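You operate a simulated robot arm through the tools that you are given. There is no shell and no other tool.

You are at the controls of a simulated robot arm. One attempt, no reset.

JOB
Snug the white, blue and green bolts, then turn the cradle level.
Fine: lock the cradle first: bolts are turned only while it is locked, finger tight; free it to turn it and leave it free; the other two bolts stay.

It is judged by the outcome, as a careful person would: the job done as asked, and still so three seconds after it is handed in. It fails if anything else is knocked over, pushed out of place, dropped, spilled or broken.

ROBOT AND FRAMES
A 6-joint arm with a four-finger gripper, fixed in place. Base frame: the origin is on the floor under the middle of its stand, x ahead of it, y to its left, z up. Units: m, degrees, N and s.
It reaches about 1.041 m from its shoulder. Its first joint turns from -166.0 to 166.0 degrees. Payload 3.67 kg.
Tool frame: the origin (TCP) lies between the finger pads and is the grasp point; the fingertips stand 0.028 m ahead of it; z points along the fingers, y is the line along which they close. The gripper opens to 0.112 m; its body begins 0.073 m behind the TCP.
Orientation is told as [roll, pitch, yaw] about the base's x, y, z axes, in that order, counted from this pose: with the fingers straight down and closing along the base's y, the tool's x points along the base's -x, its y along +y and its z along -z.

CONTROLS
- The arm moves only by the tool drive_tool. Its argument "targets" is a list of rows, each a list of 3 entries, a list of its own where there are three numbers: the turn, a rotation vector about the tool's x, y, z in degrees, then the shift along the tool's x, y, z in m, then the finger opening in m, from 0 to 0.112. In form: [[[ax, ay, az], [dx, dy, dz], fingers], ...]. A call has 1 to 20 rows; each row shifts and turns the commanded pose from where the row before left it, along the tool's axes as they then stand. Rows are played at 5 a second. More than 0.05 m and 8.6 degrees between two rows, or a gripper value outside its range, and nothing of the call is played. Where a pose cannot be reached the arm comes as near as it can. A force on the tool above 60 N (or 10 N above the force at the start of the call, whichever is more), or a blocked arm, ends the call early, and 0.2 s more pass. Each finger travels about 0.1025 m/s and halts on what it meets, pressing with about 32 N; the grip force reading is that of the motor and also rises with nothing between the fingers. The clock runs only during rows and for 0.2 s after the last one: add rows that do not move to give the fingers time. It gives the time, the measured TCP pose, the force on the tool (base axes), the opening and the grip force at its end, in the units of the frame above (readings bear some noise), with the torque about the TCP (base axes, N m) and any sound that the robot's microphone picked up.
- Cameras (640 x 400 px; columns grow to the right, rows downward): "scene" is fixed at [0.3995, 0.501, 1.496]; the picture's right is [-0.95, -0.32, 0.00], its down [-0.23, 0.68, -0.70] and it looks along [0.23, -0.66, -0.72] (base axes); focal length 255 px, centre (320, 200). "wrist" rides on the gripper at [0.06, -0.018, -0.104] in the tool frame; the picture's right is [0.29, 0.96, 0.00], its down [-0.80, 0.24, -0.55] and it looks along [-0.53, 0.16, 0.83] (tool axes); focal length 234 px, centre (320, 200). There is no depth. A picture from a camera that has moved, and an enlarged one, comes with that camera's place and axes in the base frame and with its lens.
- grab_frame(camera): a new picture of that camera. The clock stands still meanwhile.
- close_up(camera, box): a new picture of the part [left, top, right, bottom] of that camera's present view, enlarged. The clock stands still meanwhile.
- sign_off(): hands the job in; it is judged then, once.

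Places have to be worked out from the pictures, the camera data and where the tool is seen. Open the gripper and draw the arm clear of the work before you hand the job in, unless the task says otherwise.

The tools are called as a command line: name --argument value ..., lists and objects as JSON in quotes. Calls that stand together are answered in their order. drive_tool: Moves the arm, as the interface text tells. Its arguments: {"type":"object","properties":{"targets":{"type":"array","items":{"type":"array"}}},"required":["targets"]} The other tools are called the same way: grab_frame (camera) takes a picture; close_up (camera, box) takes an enlarged picture of a part of a camera's view; sign_off () hands the job in.

At the start:

```text
time_s: 0.0
tcp_pos: [0.3918, 0.1638, 1.265]
ee_rot: [0.1, 0.0, -0.1]
contact_force: [-0.9, 0.1, 0.4]
moment: [0.01, 0.02, 0.04]
gripper_width: 0.1121
finger_force: 0.1
```

scene: 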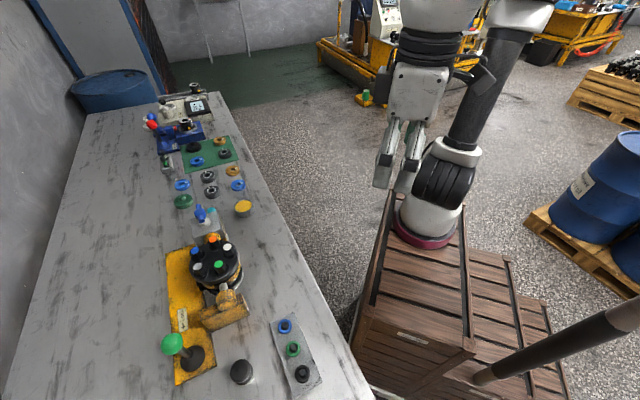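
wrist: 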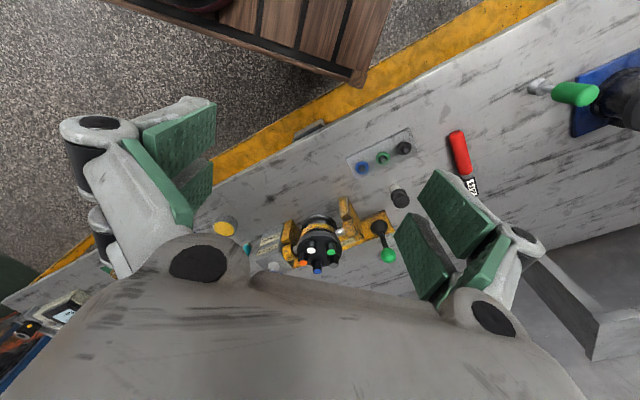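

I'll start by looking closely at the workpiece with both cameras before moving anything.

close_up --camera "scene" --box '[140, 190, 340, 400]'

close_up --camera "wrist" --box '[230, 180, 430, 300]'

close_up --camera "scene" --box '[160, 210, 270, 300]'

```text
1.90 times, centred on (240, 295) of scene
camera zoom: at [0.3995, 0.501, 1.496], right [-0.95, -0.32, 0.0], down [-0.23, 0.68, -0.7], along [0.23, -0.66, -0.72], focal length 485 px, centre (472, 19)
```

zoom: 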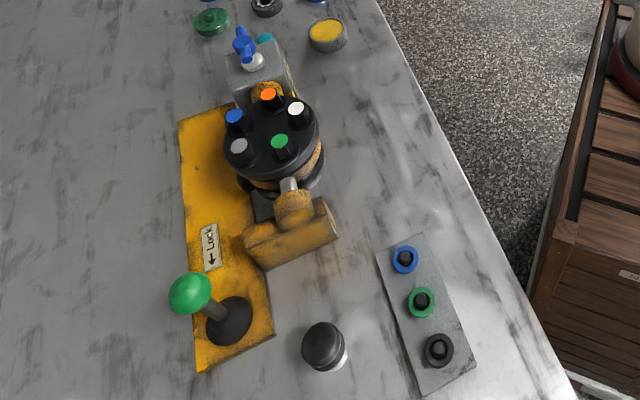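

```text
3.20 times, centred on (330, 240) of wrist
camera zoom: at [0.3318, 0.1457, 1.3682], right [-0.29, 0.96, 0.0], down [0.8, 0.24, 0.55], along [0.53, 0.16, -0.83], focal length 749 px, centre (288, 72)
```

zoom: 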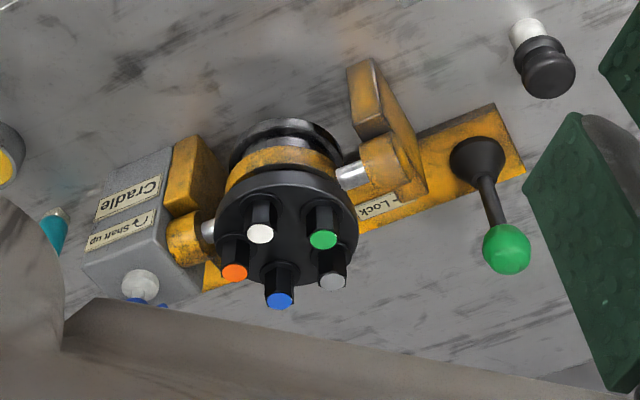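

```text
4.44 times, centred on (215, 255) of scene
camera zoom: at [0.3995, 0.501, 1.496], right [-0.95, -0.32, 0.0], down [-0.23, 0.68, -0.7], along [0.23, -0.66, -0.72], focal length 1132 px, centre (787, -44)
```

zoom: 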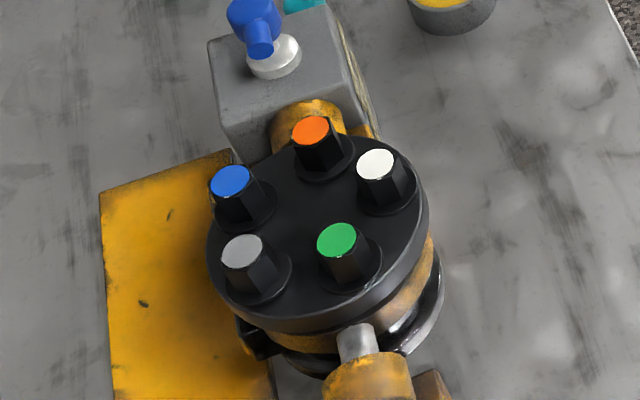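

The bolt tops all triangulate to about z=0.974, on a circle of about 0.04 m radius around (0.756, 0.272). I want to read the labels on the cradle and lever next, so I'm zooming in further.

close_up --camera "wrist" --box '[250, 220, 300, 275]'

close_up --camera "scene" --box '[160, 295, 230, 345]'

close_up --camera "wrist" --box '[285, 205, 375, 275]'

close_up --camera "scene" --box '[140, 80, 270, 220]'

close_up --camera "scene" --box '[180, 195, 260, 245]'

```text
7.27 times, centred on (275, 248) of wrist
camera zoom: at [0.3318, 0.1457, 1.3682], right [-0.29, 0.96, 0.0], down [0.8, 0.24, 0.55], along [0.53, 0.16, -0.83], focal length 1703 px, centre (647, -146)
```

zoom: 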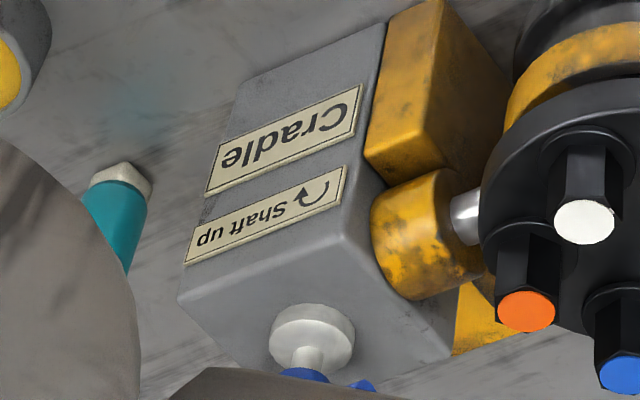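

```text
8.00 times, centred on (195, 320) of scene
camera zoom: at [0.3995, 0.501, 1.496], right [-0.95, -0.32, 0.0], down [-0.23, 0.68, -0.7], along [0.23, -0.66, -0.72], focal length 2039 px, centre (1320, -760)
```

zoom: 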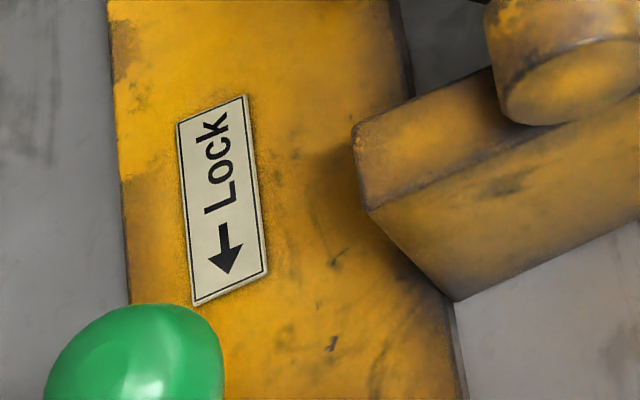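

```text
5.71 times, centred on (330, 240) of wrist
camera zoom: at [0.3318, 0.1457, 1.3682], right [-0.29, 0.96, 0.0], down [0.8, 0.24, 0.55], along [0.53, 0.16, -0.83], focal length 1338 px, centre (263, -29)
```

zoom: 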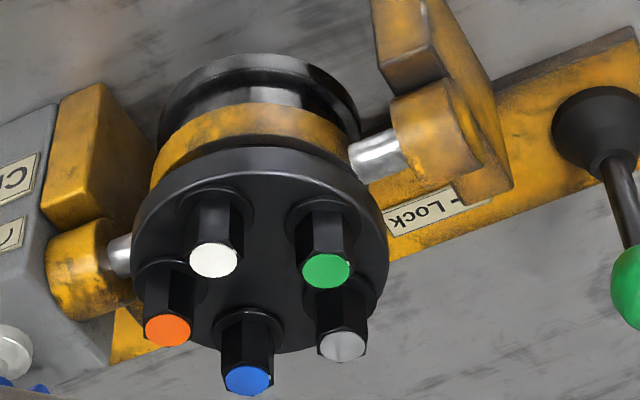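

```text
2.86 times, centred on (205, 150) of scene
camera zoom: at [0.3995, 0.501, 1.496], right [-0.95, -0.32, 0.0], down [-0.23, 0.68, -0.7], along [0.23, -0.66, -0.72], focal length 728 px, centre (649, 343)
```

zoom: 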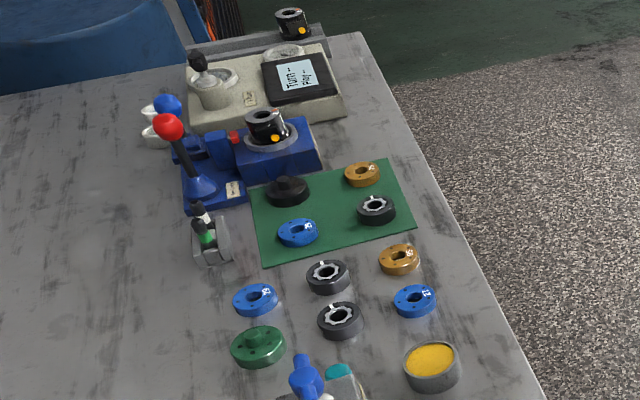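

```text
8.00 times, centred on (220, 220) of scene
camera zoom: at [0.3995, 0.501, 1.496], right [-0.95, -0.32, 0.0], down [-0.23, 0.68, -0.7], along [0.23, -0.66, -0.72], focal length 2039 px, centre (1120, 40)
```

zoom: 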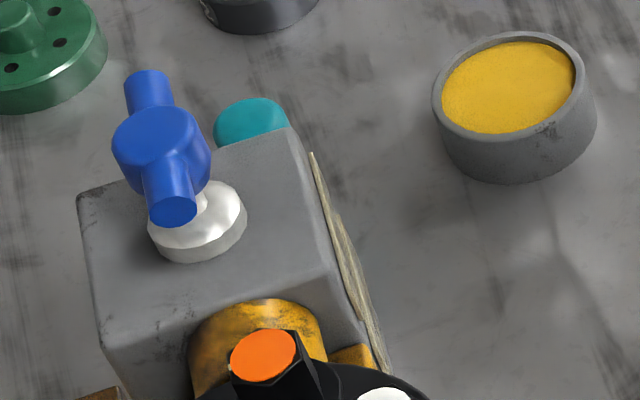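

The labels read "Cradle – ↷ Shaft up" on the gearbox with the blue tee, and "← Lock" on the plate, with the arrow pointing toward the lever end. I'll check the finger shape and the other tabletop items before planning a safe viewpoint.

close_up --camera "wrist" --box '[380, 150, 560, 350]'

close_up --camera "wrist" --box '[50, 80, 260, 290]'

close_up --camera "scene" --box '[360, 60, 480, 200]'

```text
2.00 times, centred on (470, 250) of wrist
camera zoom: at [0.3318, 0.1457, 1.3682], right [-0.29, 0.96, 0.0], down [0.8, 0.24, 0.55], along [0.53, 0.16, -0.83], focal length 468 px, centre (20, 100)
```

zoom: 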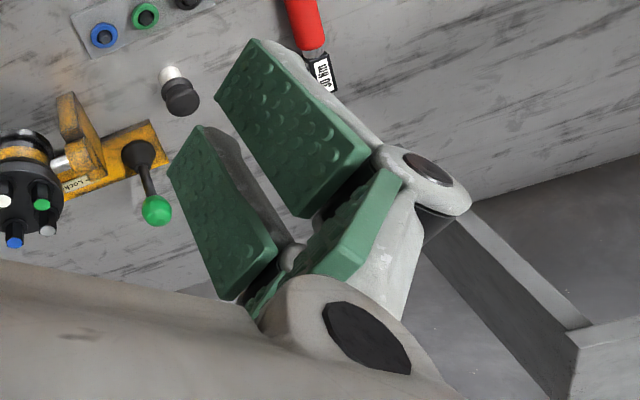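

```text
1.90 times, centred on (155, 185) of wrist
camera zoom: at [0.3318, 0.1457, 1.3682], right [-0.29, 0.96, 0.0], down [0.8, 0.24, 0.55], along [0.53, 0.16, -0.83], focal length 446 px, centre (634, 229)
```

zoom: 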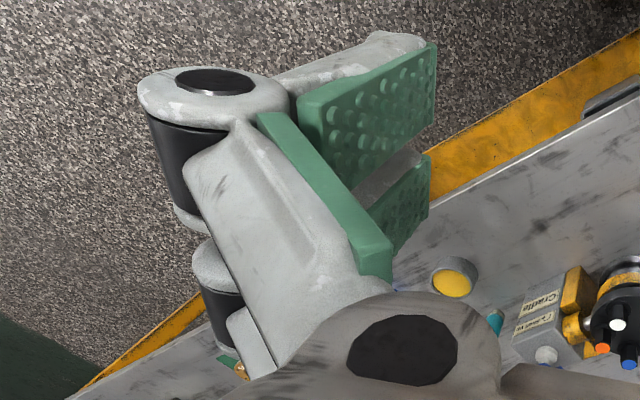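

```text
2.86 times, centred on (420, 130) of scene
camera zoom: at [0.3995, 0.501, 1.496], right [-0.95, -0.32, 0.0], down [-0.23, 0.68, -0.7], along [0.23, -0.66, -0.72], focal length 728 px, centre (34, 400)
```

zoom: 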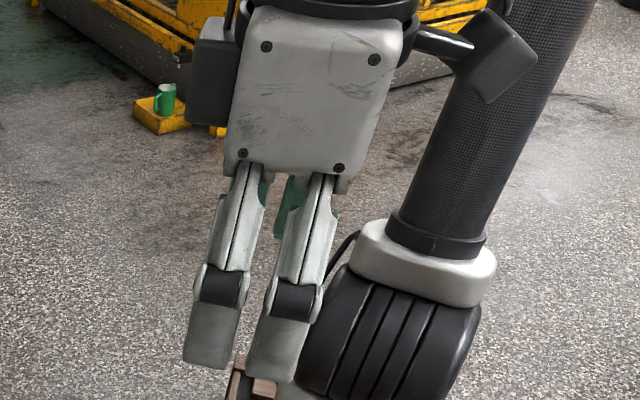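

The fingers come as two pairs per jaw, each about 19 mm wide with a 10 mm gap, so the jaw is about 48 mm wide. I'll move the camera closer above the cradle, staying well clear, and narrow the fingers to see how they look when nearly closed.

drive_tool --targets '[[[0, 0, 0], [-0.03, 0.009, 0.016], 0.1], [[0, 0, 0], [-0.03, 0.009, 0.016], 0.08], [[0, 0, 0], [-0.03, 0.009, 0.016], 0.06], [[0, 0, 0], [-0.03, 0.009, 0.016], 0.04], [[0, 0, 0], [-0.03, 0.009, 0.016], 0.04], [[0, 0, 0], [-0.03, 0.009, 0.016], 0.04], [[0, 0, 0], [-0.03, 0.009, 0.016], 0.04], [[0, 0, 0], [0, 0, 0], 0.04], [[0, 0, 0], [0, 0, 0], 0.04]]'

grab_frame --camera "wrist"

grab_frame --camera "scene"

```text
time_s: 2.0
tcp_pos: [0.6009, 0.2264, 1.1517]
ee_rot: [0.1, 0.0, 0.0]
contact_force: [0.0, 0.2, 0.1]
moment: [0.02, 0.01, -0.01]
gripper_width: 0.0401
finger_force: 0.0
```

```text
taken
camera wrist: at [0.5418, 0.2075, 1.2555], right [-0.29, 0.96, 0.0], down [0.8, 0.24, 0.55], along [0.53, 0.16, -0.83], focal length 234 px, centre (320, 200)
```

wrist: 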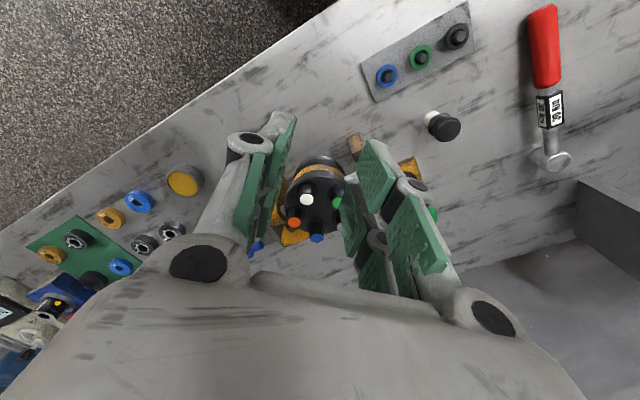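

```text
taken
```

scene: 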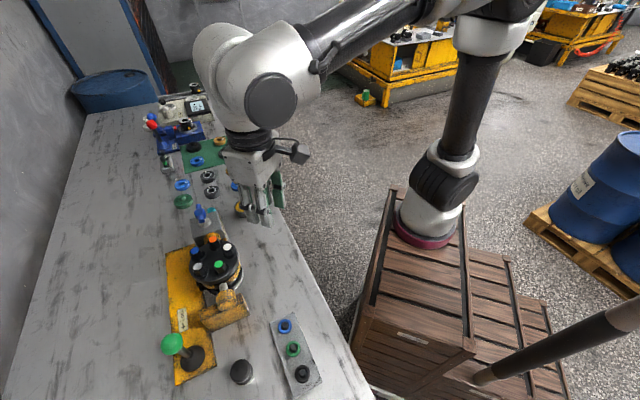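

Now I'll zoom in on the cradle between the fingers, the pads themselves, and the red-handled tool.

close_up --camera "wrist" --box '[265, 140, 355, 260]'

close_up --camera "wrist" --box '[500, 0, 600, 180]'

close_up --camera "scene" --box '[220, 130, 300, 240]'

close_up --camera "wrist" --box '[340, 0, 500, 150]'

```text
3.33 times, centred on (310, 200) of wrist
camera zoom: at [0.5418, 0.2075, 1.2555], right [-0.29, 0.96, 0.0], down [0.8, 0.24, 0.55], along [0.53, 0.16, -0.83], focal length 781 px, centre (353, 200)
```

zoom: 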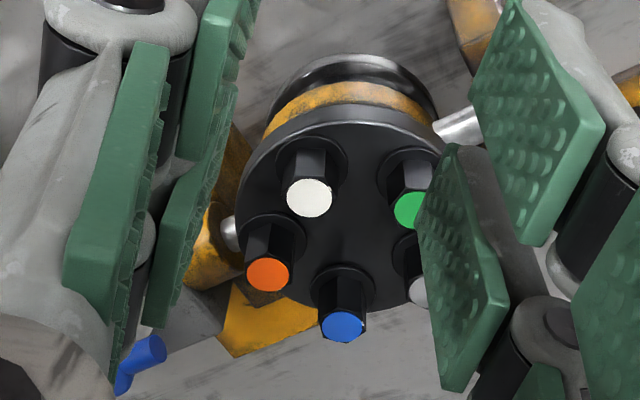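

```text
2.22 times, centred on (550, 90) of wrist
camera zoom: at [0.5418, 0.2075, 1.2555], right [-0.29, 0.96, 0.0], down [0.8, 0.24, 0.55], along [0.53, 0.16, -0.83], focal length 520 px, centre (-191, 444)
```

zoom: 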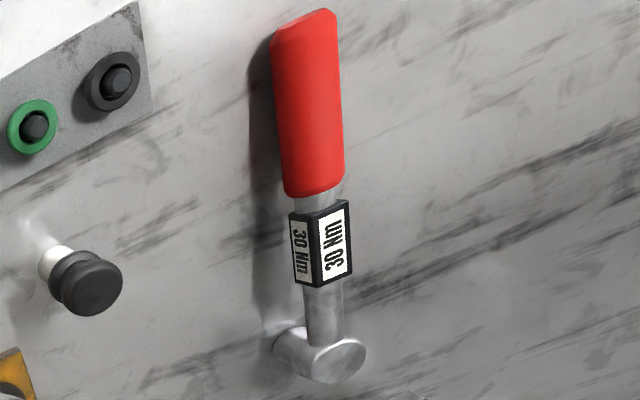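

```text
3.64 times, centred on (260, 185) of scene
camera zoom: at [0.3995, 0.501, 1.496], right [-0.95, -0.32, 0.0], down [-0.23, 0.68, -0.7], along [0.23, -0.66, -0.72], focal length 927 px, centre (538, 254)
```

zoom: 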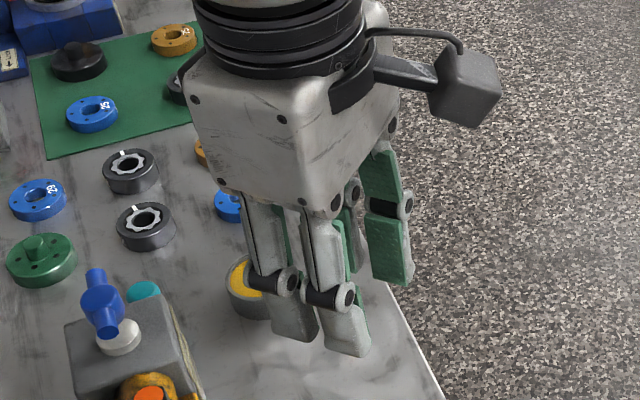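

```text
2.67 times, centred on (420, 75) of wrist
camera zoom: at [0.5418, 0.2075, 1.2555], right [-0.29, 0.96, 0.0], down [0.8, 0.24, 0.55], along [0.53, 0.16, -0.83], focal length 624 px, centre (53, 533)
```

zoom: 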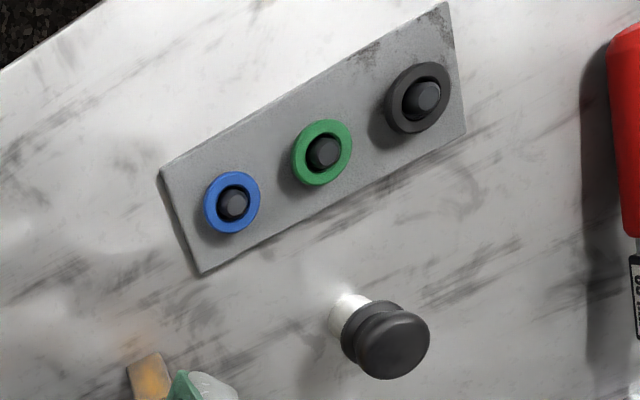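

The red-handled tool is a 30 Nm torque wrench, which isn't wanted for a finger-tight job. The bolt flange looks face-up now, so I'll take a low side view of the cradle to see what "level" and "shaft up" mean here and how the blue tee connects.

drive_tool --targets '[[[0, 0, 0], [0.02, -0.0315, 0.02], 0.04], [[0, 0, 0], [0.02, -0.0315, 0.02], 0.04], [[0, 0, 0], [0.02, -0.0315, 0.02], 0.04], [[0, 0, 0], [0.02, -0.0315, 0.02], 0.04], [[0, 0, -7], [0, 0, 0.01], 0.04], [[0, 0, -7], [0, 0, 0.01], 0.04], [[0, 0, -7], [0, 0, 0], 0.04], [[0, -8, 0], [0, 0, 0], 0.04], [[0, -8, 0], [0, 0, 0], 0.04], [[0, -8, 0], [0, 0, 0], 0.04], [[0, -8, 0], [0, 0, 0], 0.04], [[0, -8, 0], [0, 0, 0], 0.04], [[0, 0, 0], [0, 0, 0], 0.04]]'

grab_frame --camera "wrist"

```text
time_s: 4.8
tcp_pos: [0.5796, 0.1386, 1.1376]
ee_rot: [0.2, -39.8, 21.0]
contact_force: [0.6, -0.4, -0.8]
moment: [0.02, 0.0, 0.0]
gripper_width: 0.04
finger_force: 0.0
out of reach, approached as far as the arm can: row 10, 11, 12
```

```text
taken
camera wrist: at [0.4811, 0.0801, 1.1798], right [-0.55, 0.81, -0.18], down [0.15, 0.32, 0.94], along [0.82, 0.49, -0.3], focal length 234 px, centre (320, 200)
```

wrist: 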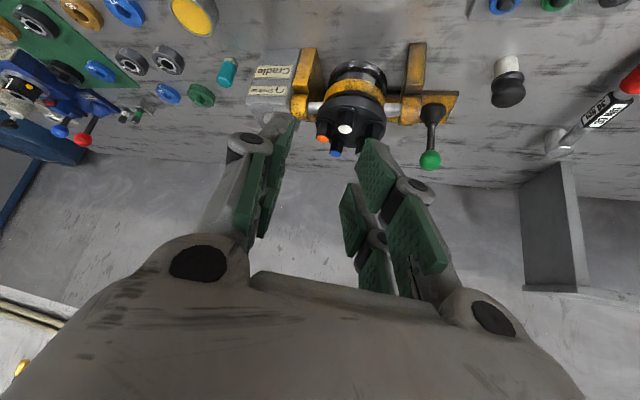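

The arm couldn't quite reach that low pitched pose, but the view is useful. I'll zoom in on the cradle from here.

close_up --camera "wrist" --box '[235, 30, 475, 180]'

close_up --camera "wrist" --box '[235, 40, 345, 125]'

close_up --camera "wrist" --box '[300, 40, 460, 175]'

```text
2.67 times, centred on (355, 105) of wrist
camera zoom: at [0.4811, 0.0801, 1.1798], right [-0.55, 0.81, -0.18], down [0.15, 0.32, 0.94], along [0.82, 0.49, -0.3], focal length 624 px, centre (227, 453)
```

zoom: 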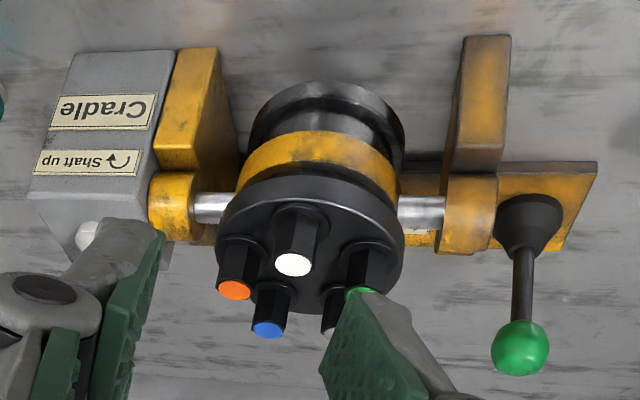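

```text
4.71 times, centred on (290, 82) of wrist
camera zoom: at [0.4811, 0.0801, 1.1798], right [-0.55, 0.81, -0.18], down [0.15, 0.32, 0.94], along [0.82, 0.49, -0.3], focal length 1102 px, centre (461, 753)
```

zoom: 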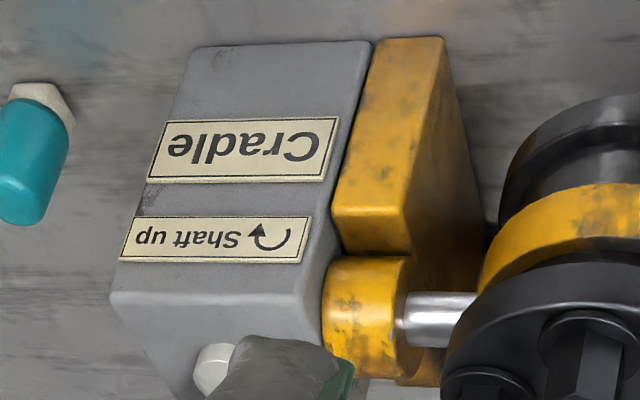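

```text
2.96 times, centred on (380, 108) of wrist
camera zoom: at [0.4811, 0.0801, 1.1798], right [-0.55, 0.81, -0.18], down [0.15, 0.32, 0.94], along [0.82, 0.49, -0.3], focal length 694 px, centre (142, 474)
```

zoom: 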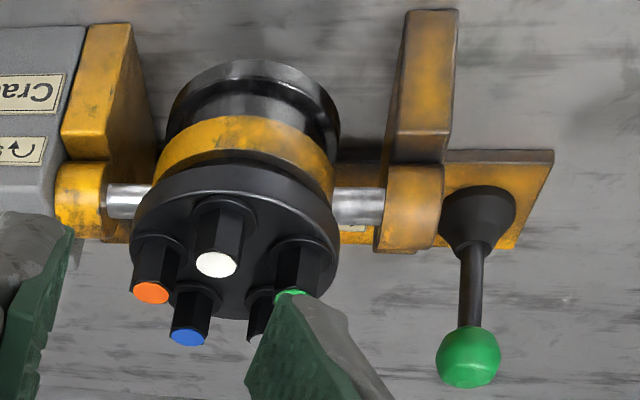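

The cradle holds a flanged spool on trunnions that run along the plate, in base direction about (-0.7, 0.7). The lock arrow points the same way, outward past the lever. I'll bring the tool back to vertical and see where it settles.

drive_tool --targets '[[[0, 8, 0], [0, 0, 0], 0.04], [[0, 8, 0], [0, 0, 0], 0.04], [[0, 8, 0], [0, 0, 0], 0.04], [[0, 8, 0], [0, 0, 0], 0.04], [[0, 7.8, 0], [0, 0, 0], 0.04], [[0, 0, 0], [0, 0, 0], 0.04]]'

```text
time_s: 6.2
tcp_pos: [0.5792, 0.1394, 1.1364]
ee_rot: [0.1, -0.1, 21.1]
contact_force: [0.6, -0.2, 0.4]
moment: [-0.01, -0.01, 0.02]
gripper_width: 0.0402
finger_force: 0.0
```

The tool is vertical again at (0.579, 0.139, 1.136). I'll yaw it to 45° so the closing line lies along the lever's throw direction, then travel to above the green ball at about (0.726, 0.456), staying high.

drive_tool --targets '[[[0, 0, -8], [0, 0, 0], 0.06], [[0, 0, -8], [0, 0, 0], 0.08], [[0, 0, -8], [0, 0, 0], 0.08], [[0, 0, 0], [-0.041, 0.015, 0.004], 0.08], [[0, 0, 0], [-0.041, 0.015, 0.004], 0.08], [[0, 0, 0], [-0.041, 0.015, 0.004], 0.08], [[0, 0, 0], [-0.041, 0.015, 0.004], 0.08], [[0, 0, 0], [-0.041, 0.015, 0.004], 0.08], [[0, 0, 0], [-0.041, 0.015, 0.004], 0.08], [[0, 0, 0], [-0.041, 0.015, 0.004], 0.08], [[0, 0, 0], [-0.041, 0.015, 0.004], 0.08], [[0, 0, 0], [0, 0, 0], 0.08]]'

grab_frame --camera "wrist"

grab_frame --camera "scene"

```text
time_s: 8.8
tcp_pos: [0.7276, 0.4555, 1.1053]
ee_rot: [-0.1, -0.2, 45.1]
contact_force: [0.1, -0.4, 0.0]
moment: [0.01, 0.02, -0.01]
gripper_width: 0.0801
finger_force: 0.0
```

```text
taken
camera wrist: at [0.6974, 0.3996, 1.2094], right [-0.88, 0.47, 0.0], down [0.39, 0.73, 0.56], along [0.26, 0.49, -0.83], focal length 234 px, centre (320, 200)
```

wrist: 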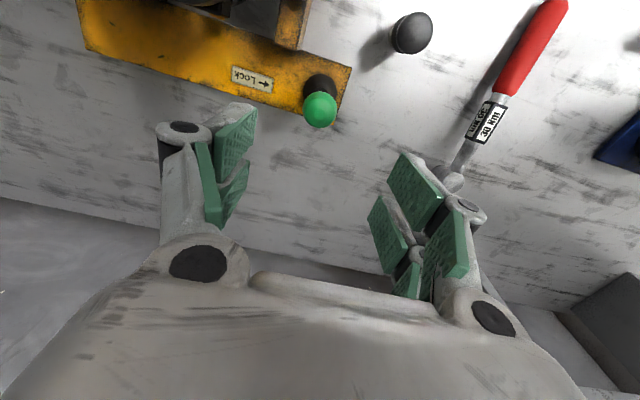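

```text
taken
```

scene: 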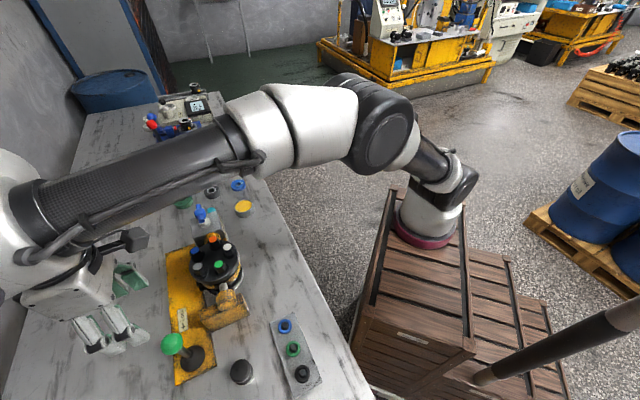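

The ball is at about (0.725, 0.453). I'll zoom in on the lever and label from above to confirm its tilt.

close_up --camera "wrist" --box '[220, 40, 370, 140]'

close_up --camera "scene" --box '[50, 230, 220, 390]'

```text
4.00 times, centred on (295, 90) of wrist
camera zoom: at [0.6974, 0.3996, 1.2094], right [-0.88, 0.47, 0.0], down [0.39, 0.73, 0.56], along [0.26, 0.49, -0.83], focal length 937 px, centre (420, 640)
```

zoom: 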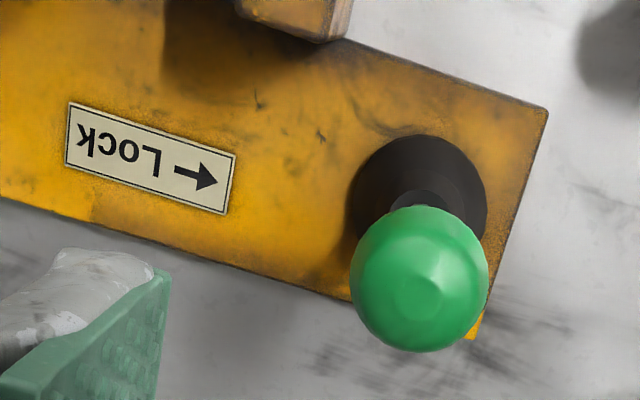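

```text
2.50 times, centred on (135, 310) of scene
camera zoom: at [0.3995, 0.501, 1.496], right [-0.95, -0.32, 0.0], down [-0.23, 0.68, -0.7], along [0.23, -0.66, -0.72], focal length 637 px, centre (782, -75)
```

zoom: 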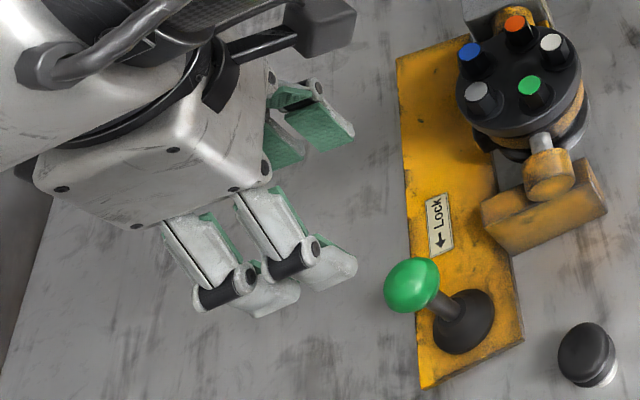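

The lever stands straight up, its ball is about 39 mm in diameter, and the arrow lies along +tool-y. I'll lower the open fingers to straddle the ball.

drive_tool --targets '[[[0, 0, 0], [0.002, 0, 0.034], 0.075], [[0, 0, 0], [0, 0, 0.034], 0.075], [[0, 0, 0], [0, 0, 0.034], 0.075], [[0, 0, 0], [0, 0, 0.034], 0.075], [[0, 0, 0], [0, 0, 0.03], 0.075], [[0, 0, 0], [0, 0, 0], 0.075]]'

grab_frame --camera "wrist"

close_up --camera "scene" --box '[80, 230, 280, 400]'

```text
time_s: 10.2
tcp_pos: [0.7268, 0.452, 0.9407]
ee_rot: [-0.2, -0.3, 45.0]
contact_force: [0.0, -0.3, 0.1]
moment: [0.02, 0.04, -0.01]
gripper_width: 0.0752
finger_force: 0.2
```

```text
taken
camera wrist: at [0.6974, 0.3958, 1.0452], right [-0.88, 0.47, 0.0], down [0.39, 0.73, 0.56], along [0.27, 0.49, -0.83], focal length 234 px, centre (320, 200)
```

wrist: 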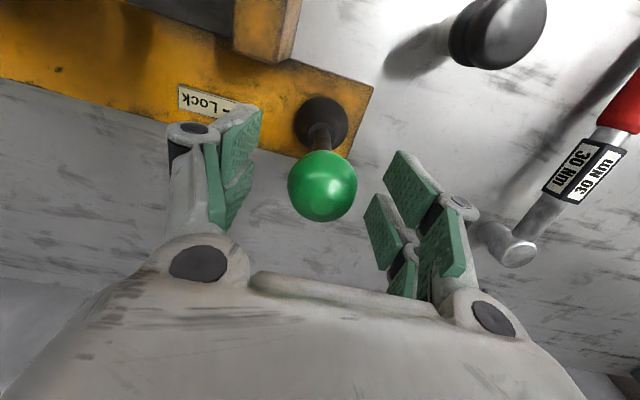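

```text
2.35 times, centred on (180, 315) of scene
camera zoom: at [0.3995, 0.501, 1.496], right [-0.95, -0.32, 0.0], down [-0.23, 0.68, -0.7], along [0.23, -0.66, -0.72], focal length 600 px, centre (649, -71)
```

zoom: 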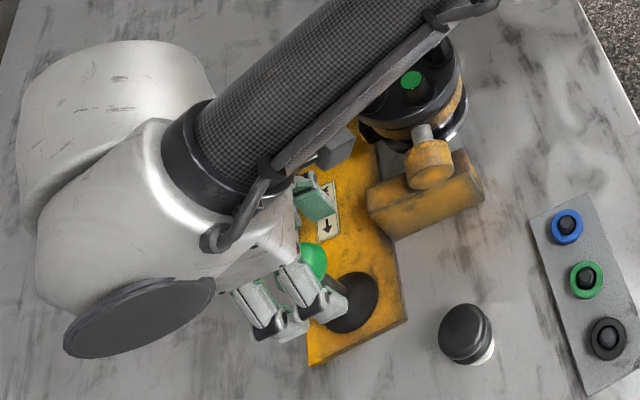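

The ball sits between the jaws with nothing touching. I'll narrow the jaws to just wider than the ball and push gently along +tool-y (toward Lock), following the lever's arc.

drive_tool --targets '[[[0, 0, 0], [0, 0, 0], 0.046], [[0, 0, 0], [0, 0, 0], 0.046], [[0, 0, 0], [0, 0.008, 0.001], 0.046], [[0, 0, 0], [0, 0.008, 0.001], 0.046], [[0, 0, 0], [0, 0.008, 0.002], 0.046], [[0, 0, 0], [0, 0.008, 0.003], 0.046], [[0, 0, 0], [0, 0, 0], 0.046]]'

grab_frame --camera "wrist"

```text
time_s: 11.8
tcp_pos: [0.7022, 0.476, 0.9357]
ee_rot: [0.0, -0.3, 45.1]
contact_force: [0.0, 0.0, 0.3]
moment: [0.0, -0.02, 0.0]
gripper_width: 0.0465
finger_force: 0.5
```

```text
taken
camera wrist: at [0.6733, 0.42, 1.0384], right [-0.88, 0.47, 0.0], down [0.39, 0.73, 0.56], along [0.27, 0.49, -0.83], focal length 234 px, centre (320, 200)
```

wrist: 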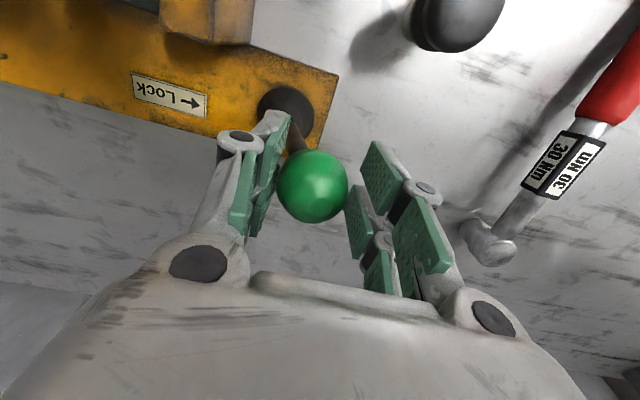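

The lever is following with almost no resistance. I'll keep pushing along the arc, watching for a stop or a click.

drive_tool --targets '[[[0, 0, 0], [0, 0.008, 0.003], 0.046], [[0, 0, 0], [0, 0.008, 0.004], 0.046], [[0, 0, 0], [0, 0.006, 0.004], 0.046], [[0, 0, 0], [0, 0, 0], 0.046]]'

close_up --camera "wrist" --box '[120, 40, 440, 260]'

```text
time_s: 12.8
tcp_pos: [0.6883, 0.4918, 0.9228]
ee_rot: [-0.1, -0.2, 45.0]
contact_force: [-0.1, 0.6, -0.6]
moment: [0.0, -0.02, 0.03]
gripper_width: 0.0464
finger_force: 0.0
```

```text
1.82 times, centred on (280, 150) of wrist
camera zoom: at [0.6577, 0.4357, 1.0265], right [-0.88, 0.47, 0.0], down [0.39, 0.73, 0.56], along [0.27, 0.49, -0.83], focal length 426 px, centre (393, 291)
```

zoom: 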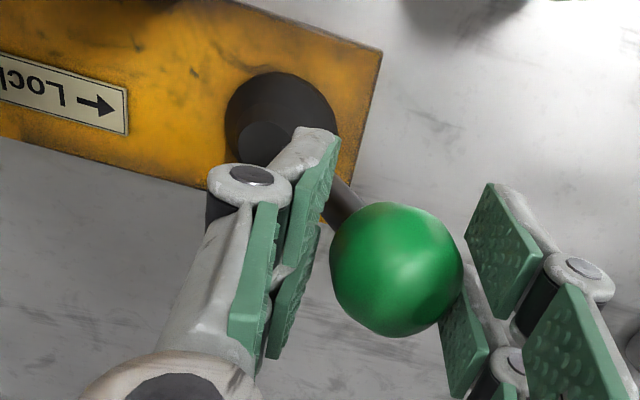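

The ball is now at about (0.688, 0.492, 0.921), roughly 30° over, and it seems to have eased ahead of the pushing jaw. I'll continue in small steps to find the end stop.

drive_tool --targets '[[[0, 0, 0], [0, 0.006, 0.003], 0.046], [[0, 0, 0], [0, 0.006, 0.004], 0.046], [[0, 0, 0], [0, 0, 0], 0.046]]'

close_up --camera "wrist" --box '[120, 40, 440, 260]'

```text
time_s: 13.6
tcp_pos: [0.6798, 0.5011, 0.9169]
ee_rot: [-0.1, -0.6, 45.0]
contact_force: [22.3, 1.6, 13.5]
moment: [-0.23, -0.84, 0.34]
gripper_width: 0.0554
finger_force: 9.1
```

```text
1.82 times, centred on (280, 150) of wrist
camera zoom: at [0.6517, 0.4448, 1.0211], right [-0.88, 0.47, 0.0], down [0.39, 0.73, 0.56], along [0.27, 0.49, -0.83], focal length 426 px, centre (393, 291)
```

zoom: 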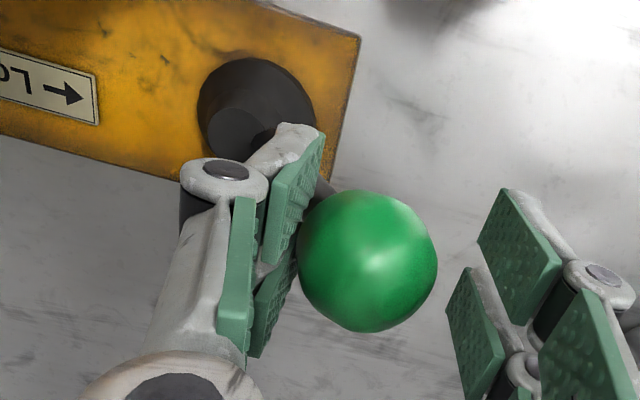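

The lever hit its stop with the ball at about (0.687, 0.494, 0.918), tilted about 30°, with reaction around 26 N. I'll back off, open the fingers, and check that the lever stays put.

drive_tool --targets '[[[0, 0, 0], [0, -0.005, -0.002], 0.05], [[0, 0, 0], [0, -0.003, 0], 0.06], [[0, 0, 0], [0, 0, 0], 0.075], [[0, 0, 0], [0, 0, 0], 0.08], [[0, 0, 0], [0, 0, 0], 0.08]]'

close_up --camera "wrist" --box '[120, 40, 440, 260]'

```text
time_s: 14.8
tcp_pos: [0.6852, 0.4961, 0.9174]
ee_rot: [0.0, -0.1, 45.0]
contact_force: [21.7, 27.6, -12.1]
moment: [0.91, 0.07, 1.18]
gripper_width: 0.0766
finger_force: 0.0
```

```text
1.82 times, centred on (280, 150) of wrist
camera zoom: at [0.6562, 0.4402, 1.0205], right [-0.88, 0.47, 0.0], down [0.39, 0.73, 0.56], along [0.26, 0.49, -0.83], focal length 426 px, centre (393, 291)
```

zoom: 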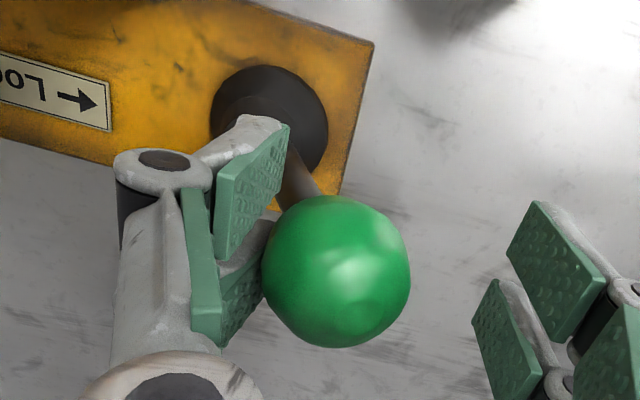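

Reading 35 N with the fingers open means the lever rod has probably wedged in the gap between the two fingers of the rear jaw and been dragged back about 13 mm. I'll rise straight up to free it gently.

drive_tool --targets '[[[0, 0, 0], [0, 0.002, -0.004], 0.076], [[0, 0, 0], [0, 0, -0.006], 0.076], [[0, 0, 0], [0, 0, -0.008], 0.076]]'

close_up --camera "wrist" --box '[120, 40, 440, 260]'

```text
time_s: 15.6
tcp_pos: [0.6838, 0.4954, 0.936]
ee_rot: [-0.1, -0.1, 45.1]
contact_force: [0.3, -0.3, 0.3]
moment: [-0.02, 0.03, 0.02]
gripper_width: 0.0759
finger_force: 0.0
```

```text
1.82 times, centred on (280, 150) of wrist
camera zoom: at [0.654, 0.4393, 1.0395], right [-0.88, 0.47, 0.0], down [0.39, 0.73, 0.56], along [0.26, 0.49, -0.83], focal length 426 px, centre (393, 291)
```

zoom: 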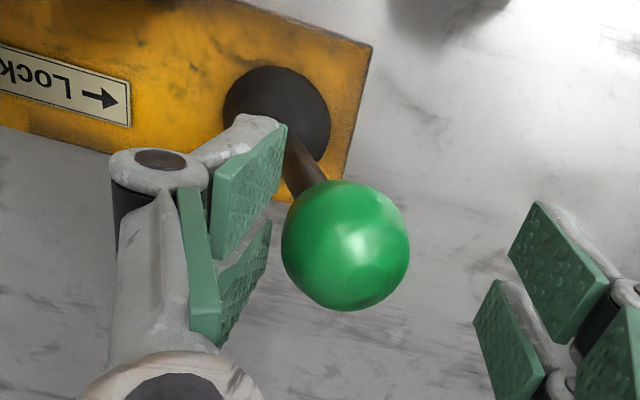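

The tool is free of contact. The lever stays where it's left, which is friction, but it's only about 24° over. I'll shift sideways by half the finger spacing so one pad, not the gap, bears on the ball, then push to the stop again.

drive_tool --targets '[[[0, 0, 0], [0.008, 0, 0], 0.076], [[0, 0, 0], [0.0075, 0, 0.006], 0.076], [[0, 0, 0], [0, 0.005, 0], 0.076], [[0, 0, 0], [0, 0.005, 0.002], 0.076], [[0, 0, 0], [0, 0.004, 0.002], 0.076], [[0, 0, 0], [0, 0, 0], 0.076]]'

close_up --camera "wrist" --box '[120, 40, 440, 260]'

```text
time_s: 17.0
tcp_pos: [0.6632, 0.4952, 0.9256]
ee_rot: [-0.2, -0.2, 45.1]
contact_force: [-0.3, 0.3, -0.5]
moment: [-0.01, 0.02, 0.01]
gripper_width: 0.076
finger_force: 0.1
```

```text
1.82 times, centred on (280, 150) of wrist
camera zoom: at [0.6334, 0.4391, 1.0296], right [-0.88, 0.47, 0.0], down [0.39, 0.73, 0.56], along [0.27, 0.49, -0.83], focal length 426 px, centre (393, 291)
```

zoom: 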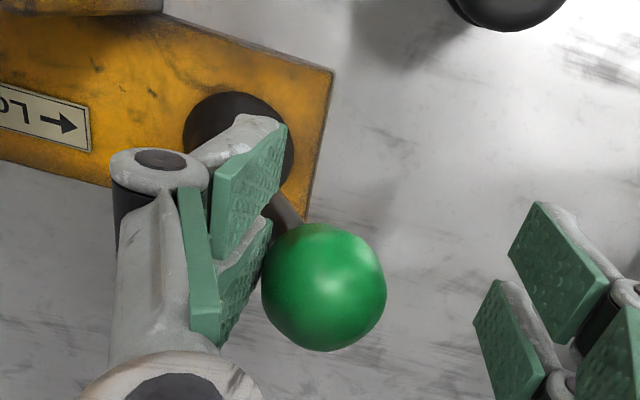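

The ball is being pushed cleanly by the single pad and is nearly at the stop. I'll press a little more until the force rises.

drive_tool --targets '[[[0, 0, 0], [0, 0.0015, 0], 0.076], [[0, 0, 0], [0, 0.0015, 0], 0.076], [[0, 0, 0], [0, 0.001, 0], 0.076]]'

```text
time_s: 17.8
tcp_pos: [0.6608, 0.4976, 0.9247]
ee_rot: [-0.1, -0.2, 45.0]
contact_force: [8.2, -6.9, -3.3]
moment: [0.01, 0.03, -0.13]
gripper_width: 0.0804
finger_force: 3.9
```

The reaction is about 11 N straight back along −e, so the lever is on its stop. I'll back off and rise well clear to look.

drive_tool --targets '[[[0, 0, 0], [0, -0.005, 0], 0.08], [[0, 0, 0], [0, -0.005, -0.005], 0.085], [[0, 0, 0], [0, 0, -0.03], 0.085], [[0, 0, 0], [0, 0, -0.04], 0.085], [[0, 0, 0], [0, 0, -0.04], 0.085], [[0, 0, 0], [0, 0, -0.03], 0.085], [[0, 0, 0], [0, 0, 0], 0.085]]'

grab_frame --camera "wrist"

close_up --camera "scene" --box '[80, 220, 280, 400]'

```text
time_s: 19.4
tcp_pos: [0.6667, 0.4919, 1.0713]
ee_rot: [-0.1, -0.3, 45.0]
contact_force: [-0.3, 0.5, 0.5]
moment: [0.0, 0.02, 0.02]
gripper_width: 0.085
finger_force: 0.0
```

```text
taken
camera wrist: at [0.6368, 0.4355, 1.1752], right [-0.88, 0.47, 0.0], down [0.39, 0.73, 0.56], along [0.26, 0.49, -0.83], focal length 234 px, centre (320, 200)
```

wrist: 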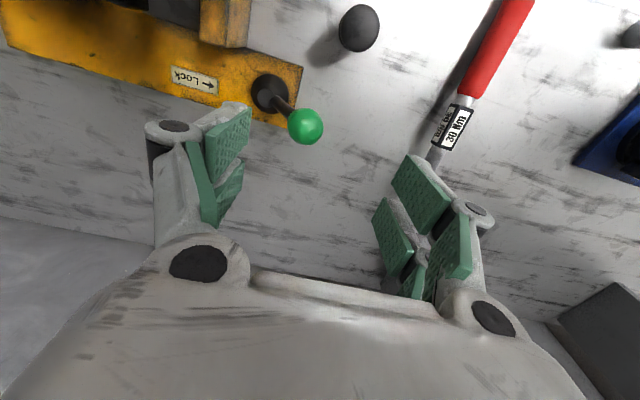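

```text
2.22 times, centred on (180, 310) of scene
camera zoom: at [0.3995, 0.501, 1.496], right [-0.95, -0.32, 0.0], down [-0.23, 0.68, -0.7], along [0.23, -0.66, -0.72], focal length 566 px, centre (631, -44)
```

zoom: 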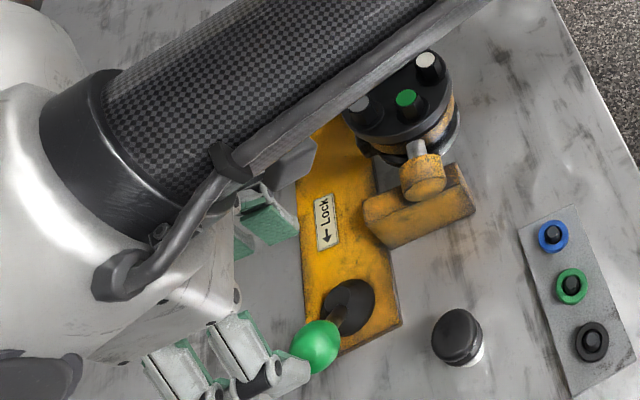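

The lever stays on the Lock stop, with the ball about 57 mm over from upright. I'll now travel above the cradle to see the bolt heads' hex orientation from overhead.

drive_tool --targets '[[[0, 0, 0], [0.0154, -0.0365, -0.014], 0.085], [[0, 0, 0], [0.0154, -0.0365, -0.014], 0.085], [[0, 0, 0], [0.0154, -0.0365, -0.014], 0.085], [[0, 0, 0], [0.0154, -0.0365, -0.01], 0.085], [[0, 0, 0], [0.0154, -0.0365, 0], 0.085], [[0, 0, 0], [0.0154, -0.0365, 0], 0.085], [[0, 0, 0], [0, 0, 0], 0.085]]'

grab_frame --camera "wrist"

```text
time_s: 21.0
tcp_pos: [0.7558, 0.2693, 1.1208]
ee_rot: [-0.1, -0.2, 45.0]
contact_force: [0.7, 0.6, 0.4]
moment: [-0.01, 0.0, 0.03]
gripper_width: 0.0852
finger_force: 0.1
```

```text
taken
camera wrist: at [0.7269, 0.2133, 1.2259], right [-0.88, 0.47, 0.0], down [0.39, 0.73, 0.56], along [0.27, 0.49, -0.83], focal length 234 px, centre (320, 200)
```

wrist: 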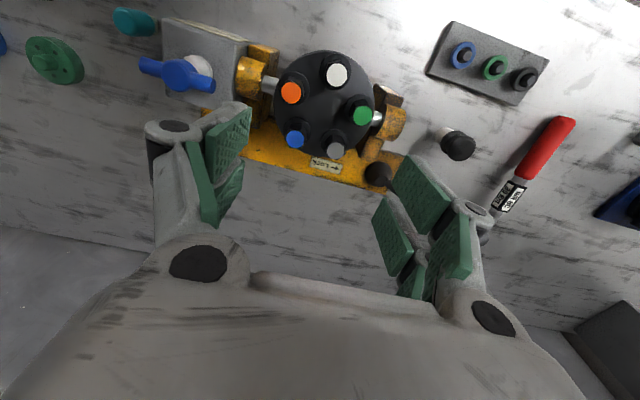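

close_up --camera "wrist" --box '[260, 45, 390, 165]'

close_up --camera "wrist" --box '[310, 50, 390, 135]'

close_up --camera "wrist" --box '[265, 70, 355, 165]'

close_up --camera "wrist" --box '[120, 15, 270, 115]'

```text
3.33 times, centred on (325, 105) of wrist
camera zoom: at [0.7269, 0.2133, 1.2259], right [-0.88, 0.47, 0.0], down [0.39, 0.73, 0.56], along [0.27, 0.49, -0.83], focal length 781 px, centre (303, 517)
```

zoom: 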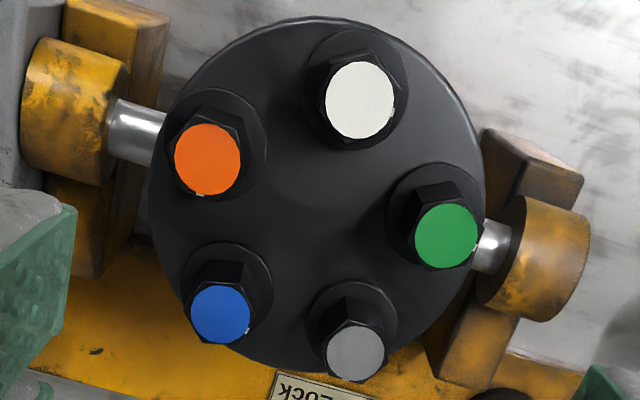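

```text
4.71 times, centred on (350, 92) of wrist
camera zoom: at [0.7269, 0.2133, 1.2259], right [-0.88, 0.47, 0.0], down [0.39, 0.73, 0.56], along [0.27, 0.49, -0.83], focal length 1102 px, centre (179, 706)
```

zoom: 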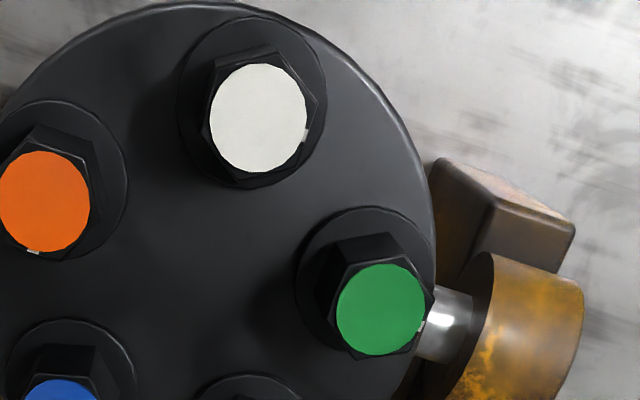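

```text
4.21 times, centred on (310, 118) of wrist
camera zoom: at [0.7269, 0.2133, 1.2259], right [-0.88, 0.47, 0.0], down [0.39, 0.73, 0.56], along [0.27, 0.49, -0.83], focal length 986 px, centre (362, 547)
```

zoom: 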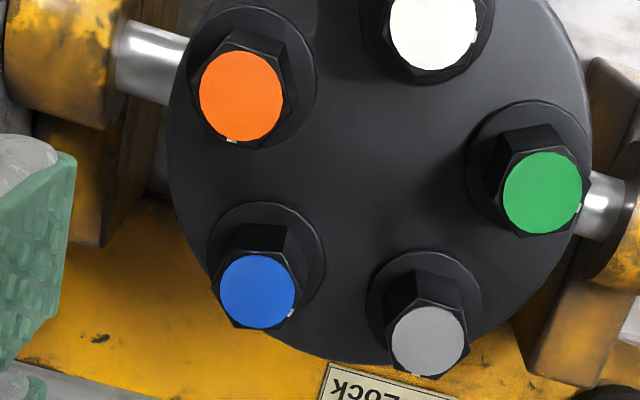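

```text
4.00 times, centred on (195, 65) of wrist
camera zoom: at [0.7269, 0.2133, 1.2259], right [-0.88, 0.47, 0.0], down [0.39, 0.73, 0.56], along [0.27, 0.49, -0.83], focal length 937 px, centre (820, 740)
```

zoom: 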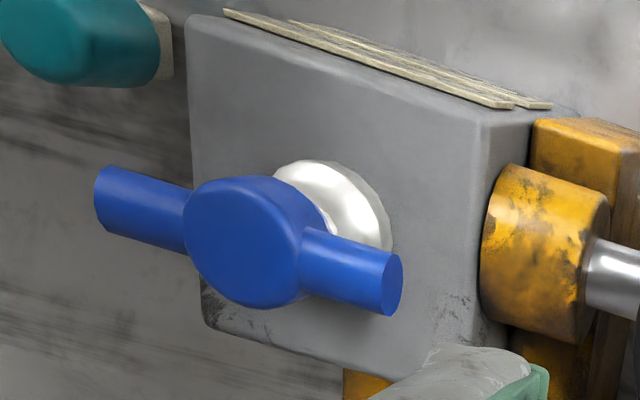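

Each head carries a small white tick. On orange and grey, the two that stay, the ticks point one way, while white, blue and green are rotated counter-clockwise from that. I'll zoom in on the three target heads to get their hex and tick angles.

close_up --camera "wrist" --box '[320, 55, 354, 92]'

close_up --camera "wrist" --box '[342, 90, 382, 130]'

close_up --camera "wrist" --box '[278, 115, 312, 152]'

close_up --camera "wrist" --box '[318, 125, 355, 162]'

close_up --camera "wrist" --box '[274, 75, 310, 112]'

```text
10.81 times, centred on (337, 74) of wrist
camera zoom: at [0.7269, 0.2133, 1.2259], right [-0.88, 0.47, 0.0], down [0.39, 0.73, 0.56], along [0.27, 0.49, -0.83], focal length 2532 px, centre (136, 1568)
```

zoom: 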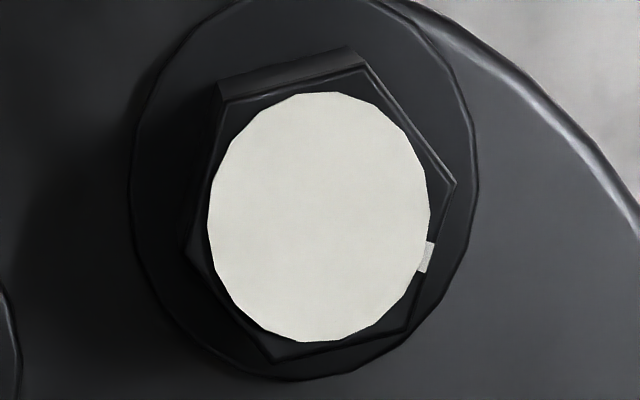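

```text
10.00 times, centred on (362, 110) of wrist
camera zoom: at [0.7269, 0.2133, 1.2259], right [-0.88, 0.47, 0.0], down [0.39, 0.73, 0.56], along [0.27, 0.49, -0.83], focal length 2342 px, centre (-100, 1100)
```

zoom: 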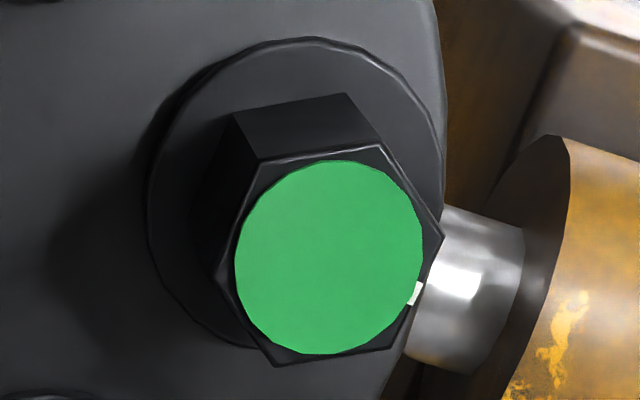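

```text
10.81 times, centred on (295, 134) of wrist
camera zoom: at [0.7269, 0.2133, 1.2259], right [-0.88, 0.47, 0.0], down [0.39, 0.73, 0.56], along [0.27, 0.49, -0.83], focal length 2532 px, centre (590, 919)
```

zoom: 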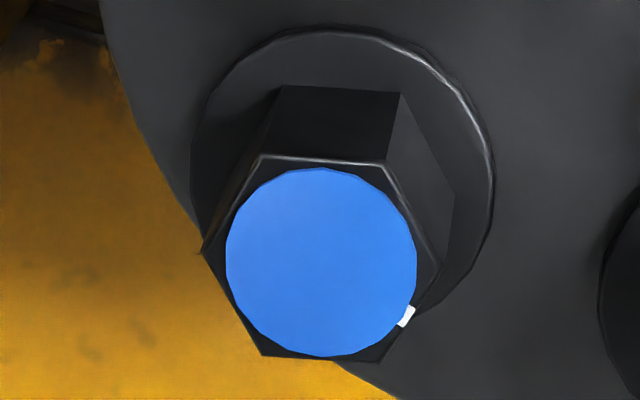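

```text
10.81 times, centred on (336, 144) of wrist
camera zoom: at [0.7269, 0.2133, 1.2259], right [-0.88, 0.47, 0.0], down [0.39, 0.73, 0.56], along [0.27, 0.49, -0.83], focal length 2532 px, centre (142, 811)
```

zoom: 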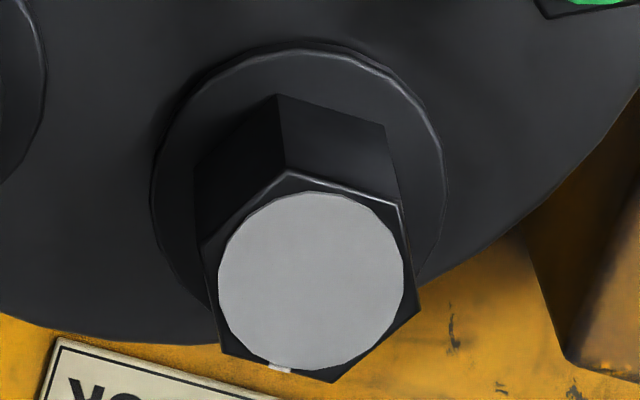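

```text
10.81 times, centred on (292, 94) of wrist
camera zoom: at [0.7269, 0.2133, 1.2259], right [-0.88, 0.47, 0.0], down [0.39, 0.73, 0.56], along [0.27, 0.49, -0.83], focal length 2532 px, centre (623, 1351)
```

zoom: 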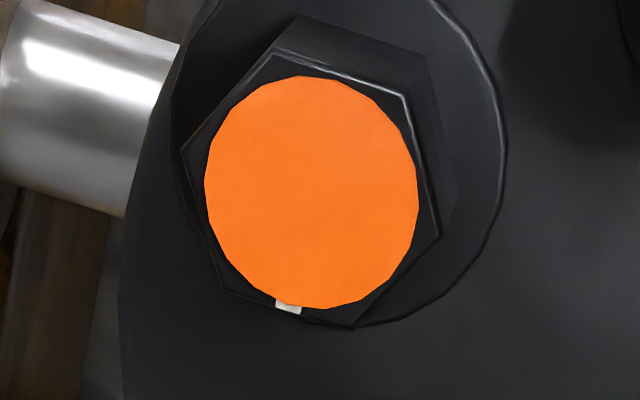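

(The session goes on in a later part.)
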